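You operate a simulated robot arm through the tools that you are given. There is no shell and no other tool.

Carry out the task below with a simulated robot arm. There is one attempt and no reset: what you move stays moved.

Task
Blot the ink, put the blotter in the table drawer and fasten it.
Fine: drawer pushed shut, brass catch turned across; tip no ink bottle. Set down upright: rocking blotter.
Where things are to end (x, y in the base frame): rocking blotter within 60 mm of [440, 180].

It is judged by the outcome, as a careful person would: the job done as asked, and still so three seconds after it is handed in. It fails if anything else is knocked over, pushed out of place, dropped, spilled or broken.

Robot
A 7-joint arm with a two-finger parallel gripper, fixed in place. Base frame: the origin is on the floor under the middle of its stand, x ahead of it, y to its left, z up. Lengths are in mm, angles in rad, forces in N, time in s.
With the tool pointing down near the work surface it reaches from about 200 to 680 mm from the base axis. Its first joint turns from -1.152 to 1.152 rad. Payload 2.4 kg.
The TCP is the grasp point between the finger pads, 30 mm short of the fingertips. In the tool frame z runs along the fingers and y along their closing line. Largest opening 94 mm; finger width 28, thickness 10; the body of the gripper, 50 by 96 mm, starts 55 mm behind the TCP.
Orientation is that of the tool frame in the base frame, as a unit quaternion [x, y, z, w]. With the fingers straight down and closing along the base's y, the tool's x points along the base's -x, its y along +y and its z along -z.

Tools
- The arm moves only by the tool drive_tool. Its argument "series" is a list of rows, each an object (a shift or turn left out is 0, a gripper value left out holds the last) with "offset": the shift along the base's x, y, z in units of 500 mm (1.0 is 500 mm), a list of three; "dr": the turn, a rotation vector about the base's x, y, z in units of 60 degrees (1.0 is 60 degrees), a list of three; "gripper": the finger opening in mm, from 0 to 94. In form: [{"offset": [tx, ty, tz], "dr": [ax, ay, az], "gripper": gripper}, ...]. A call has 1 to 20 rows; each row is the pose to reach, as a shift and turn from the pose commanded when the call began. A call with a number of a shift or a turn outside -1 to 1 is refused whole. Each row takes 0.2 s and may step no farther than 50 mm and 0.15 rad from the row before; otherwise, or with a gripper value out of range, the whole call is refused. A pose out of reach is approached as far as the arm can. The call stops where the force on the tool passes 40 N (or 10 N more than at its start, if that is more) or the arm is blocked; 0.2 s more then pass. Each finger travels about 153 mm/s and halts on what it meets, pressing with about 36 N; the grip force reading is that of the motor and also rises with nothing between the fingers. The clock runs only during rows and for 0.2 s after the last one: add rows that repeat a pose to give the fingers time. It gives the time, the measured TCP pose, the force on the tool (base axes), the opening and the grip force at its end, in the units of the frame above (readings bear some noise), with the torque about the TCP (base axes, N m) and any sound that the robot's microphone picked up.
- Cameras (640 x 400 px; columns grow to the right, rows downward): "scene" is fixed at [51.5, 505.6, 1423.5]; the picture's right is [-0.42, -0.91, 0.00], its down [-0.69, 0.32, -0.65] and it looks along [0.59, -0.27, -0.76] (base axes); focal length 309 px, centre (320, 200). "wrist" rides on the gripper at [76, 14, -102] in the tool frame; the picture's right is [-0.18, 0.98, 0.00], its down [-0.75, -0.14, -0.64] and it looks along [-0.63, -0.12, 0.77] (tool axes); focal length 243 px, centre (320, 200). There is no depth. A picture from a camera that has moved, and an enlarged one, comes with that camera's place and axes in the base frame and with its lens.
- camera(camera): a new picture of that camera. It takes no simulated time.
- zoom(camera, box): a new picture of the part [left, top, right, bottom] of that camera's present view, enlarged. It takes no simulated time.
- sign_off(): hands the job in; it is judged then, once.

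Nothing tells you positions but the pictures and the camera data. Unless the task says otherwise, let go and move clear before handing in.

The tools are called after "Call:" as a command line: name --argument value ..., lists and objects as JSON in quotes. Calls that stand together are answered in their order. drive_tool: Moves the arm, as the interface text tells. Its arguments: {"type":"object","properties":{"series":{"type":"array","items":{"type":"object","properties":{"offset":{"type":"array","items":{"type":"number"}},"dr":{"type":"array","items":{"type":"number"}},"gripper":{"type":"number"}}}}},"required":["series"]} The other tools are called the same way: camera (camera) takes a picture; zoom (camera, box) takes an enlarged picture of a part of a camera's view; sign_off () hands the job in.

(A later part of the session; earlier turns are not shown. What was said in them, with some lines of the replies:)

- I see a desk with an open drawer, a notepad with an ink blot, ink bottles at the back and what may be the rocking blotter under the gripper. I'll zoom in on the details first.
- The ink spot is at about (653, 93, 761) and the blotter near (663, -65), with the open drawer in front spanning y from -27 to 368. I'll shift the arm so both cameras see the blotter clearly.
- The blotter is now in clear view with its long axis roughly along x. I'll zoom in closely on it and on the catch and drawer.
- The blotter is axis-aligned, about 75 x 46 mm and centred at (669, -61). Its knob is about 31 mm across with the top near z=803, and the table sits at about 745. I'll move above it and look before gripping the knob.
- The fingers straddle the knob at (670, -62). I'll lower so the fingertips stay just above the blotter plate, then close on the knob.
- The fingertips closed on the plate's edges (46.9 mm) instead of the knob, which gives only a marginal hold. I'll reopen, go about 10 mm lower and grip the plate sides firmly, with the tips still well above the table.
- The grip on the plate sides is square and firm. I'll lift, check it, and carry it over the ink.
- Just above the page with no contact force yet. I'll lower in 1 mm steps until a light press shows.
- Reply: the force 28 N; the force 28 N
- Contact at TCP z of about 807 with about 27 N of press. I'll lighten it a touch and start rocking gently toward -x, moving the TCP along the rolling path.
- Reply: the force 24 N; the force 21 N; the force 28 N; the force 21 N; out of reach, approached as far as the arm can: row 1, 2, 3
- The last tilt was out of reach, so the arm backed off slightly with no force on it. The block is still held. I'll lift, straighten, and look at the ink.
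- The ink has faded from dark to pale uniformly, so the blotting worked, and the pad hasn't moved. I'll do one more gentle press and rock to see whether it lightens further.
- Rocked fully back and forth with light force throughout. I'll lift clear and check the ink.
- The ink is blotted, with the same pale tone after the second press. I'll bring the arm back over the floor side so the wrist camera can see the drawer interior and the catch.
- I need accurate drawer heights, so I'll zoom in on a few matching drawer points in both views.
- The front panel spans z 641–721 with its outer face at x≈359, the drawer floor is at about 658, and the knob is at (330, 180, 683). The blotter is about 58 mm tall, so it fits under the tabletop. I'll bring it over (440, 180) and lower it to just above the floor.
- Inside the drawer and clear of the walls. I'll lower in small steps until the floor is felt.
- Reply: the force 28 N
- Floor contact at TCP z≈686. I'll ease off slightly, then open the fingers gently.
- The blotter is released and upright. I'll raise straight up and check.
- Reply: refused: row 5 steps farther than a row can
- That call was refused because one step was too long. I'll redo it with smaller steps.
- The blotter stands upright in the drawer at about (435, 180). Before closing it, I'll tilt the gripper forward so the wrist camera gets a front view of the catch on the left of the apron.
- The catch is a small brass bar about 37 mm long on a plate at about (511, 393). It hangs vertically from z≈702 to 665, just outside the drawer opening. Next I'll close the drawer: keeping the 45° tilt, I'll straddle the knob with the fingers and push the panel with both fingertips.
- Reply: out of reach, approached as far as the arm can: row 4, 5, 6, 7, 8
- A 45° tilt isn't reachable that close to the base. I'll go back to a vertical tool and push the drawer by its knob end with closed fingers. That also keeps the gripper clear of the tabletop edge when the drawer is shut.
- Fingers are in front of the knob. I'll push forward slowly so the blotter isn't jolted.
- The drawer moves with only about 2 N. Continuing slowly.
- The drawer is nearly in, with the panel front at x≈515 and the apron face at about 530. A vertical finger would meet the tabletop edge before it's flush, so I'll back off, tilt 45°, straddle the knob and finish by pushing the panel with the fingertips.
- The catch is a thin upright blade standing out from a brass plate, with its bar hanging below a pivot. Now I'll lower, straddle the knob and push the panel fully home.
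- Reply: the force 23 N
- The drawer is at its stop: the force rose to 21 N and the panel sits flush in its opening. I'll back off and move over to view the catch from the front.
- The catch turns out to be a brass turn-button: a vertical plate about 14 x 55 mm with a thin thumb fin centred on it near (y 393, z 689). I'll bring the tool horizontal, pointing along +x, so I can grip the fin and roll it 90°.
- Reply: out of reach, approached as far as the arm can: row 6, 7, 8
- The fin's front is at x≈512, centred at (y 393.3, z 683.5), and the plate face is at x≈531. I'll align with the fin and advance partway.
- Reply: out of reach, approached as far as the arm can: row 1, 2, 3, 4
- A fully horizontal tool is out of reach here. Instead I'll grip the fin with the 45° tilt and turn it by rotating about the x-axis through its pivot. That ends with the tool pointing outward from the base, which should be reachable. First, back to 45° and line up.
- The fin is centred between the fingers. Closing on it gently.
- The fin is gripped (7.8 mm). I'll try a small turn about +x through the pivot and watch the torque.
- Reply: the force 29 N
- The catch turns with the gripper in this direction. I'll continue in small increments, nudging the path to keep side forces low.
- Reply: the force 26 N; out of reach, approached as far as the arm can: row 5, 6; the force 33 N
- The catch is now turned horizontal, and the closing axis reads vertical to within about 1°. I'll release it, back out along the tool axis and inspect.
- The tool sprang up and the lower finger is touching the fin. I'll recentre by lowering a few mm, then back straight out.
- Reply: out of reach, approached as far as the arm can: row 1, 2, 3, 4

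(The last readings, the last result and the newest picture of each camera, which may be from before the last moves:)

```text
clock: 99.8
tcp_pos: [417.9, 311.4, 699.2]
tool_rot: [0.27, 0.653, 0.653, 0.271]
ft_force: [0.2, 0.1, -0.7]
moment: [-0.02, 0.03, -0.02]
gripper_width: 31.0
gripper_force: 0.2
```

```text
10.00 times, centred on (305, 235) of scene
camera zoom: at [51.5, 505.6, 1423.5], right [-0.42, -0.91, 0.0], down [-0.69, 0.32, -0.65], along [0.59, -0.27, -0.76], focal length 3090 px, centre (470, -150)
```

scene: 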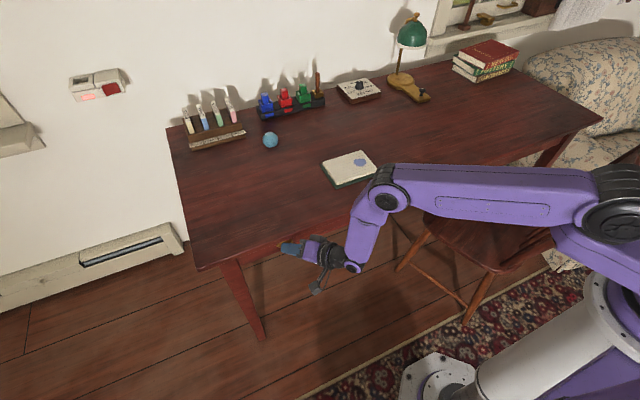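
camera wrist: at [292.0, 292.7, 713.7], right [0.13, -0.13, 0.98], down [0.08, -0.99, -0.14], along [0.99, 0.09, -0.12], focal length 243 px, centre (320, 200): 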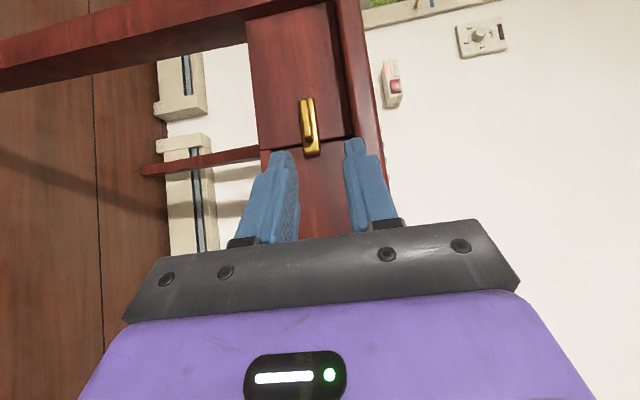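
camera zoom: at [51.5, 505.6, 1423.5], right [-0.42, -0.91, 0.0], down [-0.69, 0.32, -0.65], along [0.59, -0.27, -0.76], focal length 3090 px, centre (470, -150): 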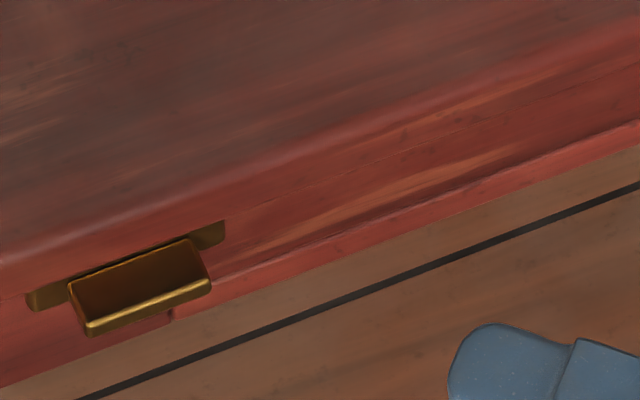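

Call:
zoom --camera "wrist" --box '[240, 70, 400, 180]'

Call:
drive_tool --series '[{"offset": [-0.02, -0.02, 0.04]}, {"offset": [-0.04, -0.04, 0.1]}, {"offset": [-0.05, -0.05, 0.18]}, {"offset": [-0.05, -0.05, 0.26], "dr": [-0.12, 0, 0]}, {"offset": [-0.05, -0.05, 0.32], "dr": [-0.25, 0, 0]}, {"offset": [-0.05, -0.05, 0.36], "dr": [-0.38, 0, 0]}, {"offset": [-0.05, -0.05, 0.38], "dr": [-0.51, 0, 0]}, {"offset": [-0.05, -0.05, 0.38], "dr": [-0.64, 0, 0]}, {"offset": [-0.05, -0.05, 0.38], "dr": [-0.64, 0, 0]}]'

Call:
camera --camera "scene"

Call:
camera --camera "wrist"

```text
3.64 times, centred on (320, 125) of wrist
camera zoom: at [292.0, 292.7, 713.7], right [0.13, -0.13, 0.98], down [0.08, -0.99, -0.14], along [0.99, 0.09, -0.12], focal length 882 px, centre (320, 473)
```

zoom: 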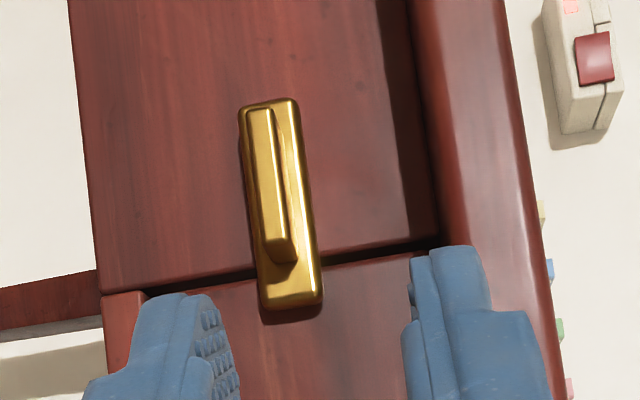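

```text
clock: 101.8
tcp_pos: [396.7, 286.9, 887.7]
tool_rot: [0.167, 0.832, 0.401, 0.344]
ft_force: [-0.4, -0.4, -0.2]
moment: [0.01, 0.0, 0.02]
gripper_width: 30.8
gripper_force: 0.0
```

```text
taken
```

scene: 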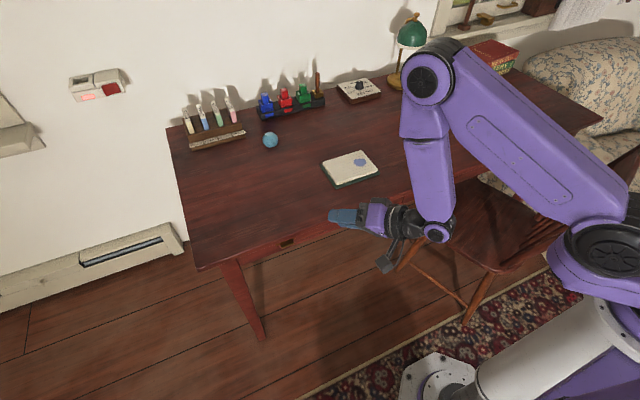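

```text
taken
camera wrist: at [270.7, 280.6, 909.8], right [0.13, 0.51, 0.85], down [0.08, -0.86, 0.5], along [0.99, 0.0, -0.15], focal length 243 px, centre (320, 200)
```

wrist: 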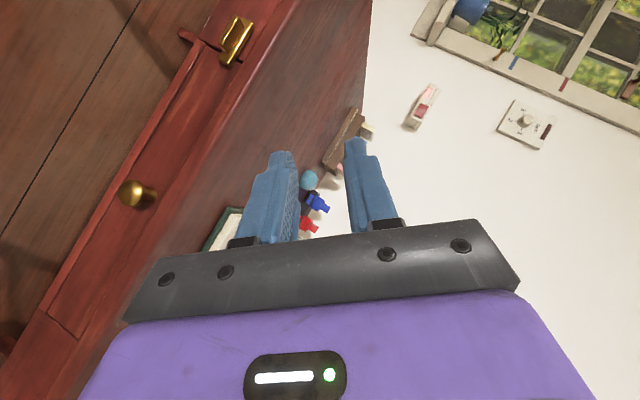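

The brass catch lies across the apron and drawer panel. A last close look at the whole result before handing in.

Call:
zoom --camera "scene" --box '[260, 140, 420, 270]'

Call:
zoom --camera "wrist" --box '[60, 0, 300, 230]'

Call:
zoom --camera "scene" --box '[160, 60, 440, 220]'

```text
3.08 times, centred on (340, 205) of scene
camera zoom: at [51.5, 505.6, 1423.5], right [-0.42, -0.91, 0.0], down [-0.69, 0.32, -0.65], along [0.59, -0.27, -0.76], focal length 951 px, centre (258, 185)
```

zoom: 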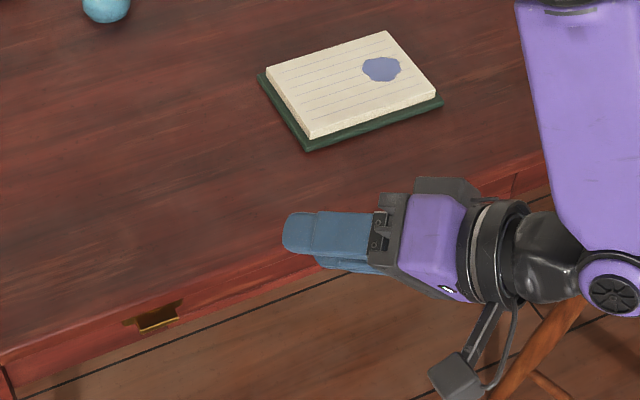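

```text
1.74 times, centred on (180, 115) of wrist
camera zoom: at [270.7, 280.6, 909.8], right [0.13, 0.51, 0.85], down [0.08, -0.86, 0.5], along [0.99, 0.0, -0.15], focal length 422 px, centre (564, 348)
```

zoom: 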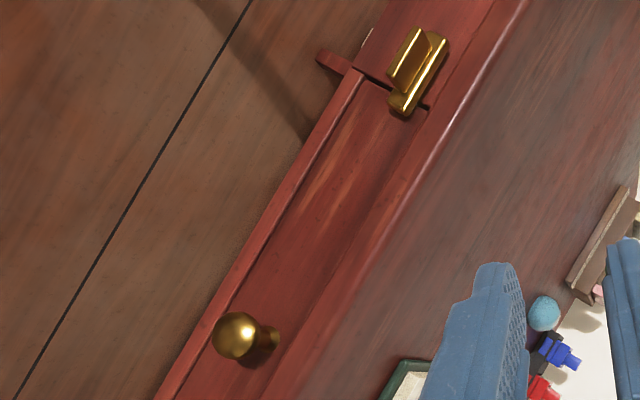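

```text
2.29 times, centred on (300, 140) of scene
camera zoom: at [51.5, 505.6, 1423.5], right [-0.42, -0.91, 0.0], down [-0.69, 0.32, -0.65], along [0.59, -0.27, -0.76], focal length 706 px, centre (366, 337)
```

zoom: 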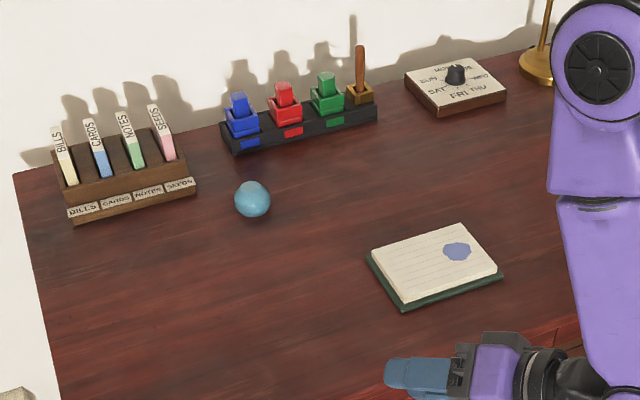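

The ink is blotted, and the blotter was set upright in the drawer and was standing when I last saw it. The drawer is shut, the brass catch lies across its edge, and nothing else has moved. The arm has let go and is clear, so I'm handing in.

Call:
sign_off

```text
The job is handed in.
```

I blotted the ink, put the blotter in the drawer, pushed the drawer shut and turned the brass catch across it. The job is handed in.

- **Ink:** I rocked the blotter over the spot twice. It went from dark blue to a pale stain after the first pass and did not lighten further after the second.
- **Blotter:** I set it down upright in the open drawer at about (435, 180), within 60 mm of the target. Closing the drawer then carried it about 180 mm back under the table, to an estimated x of 610. The target point lies outside the shut drawer, so I took it to mean the spot in the open drawer. I could not see the blotter once the drawer was shut, but I pushed the drawer slowly.
- **Drawer and catch:** I pushed the drawer until it met its stop and sat flush in its opening. The catch is horizontal, within a degree or two, and overlaps the drawer front.
- **Everything else:** The ink bottles, notepad and other desk items look unmoved in the last pictures. The gripper has let go and is well clear of the table.
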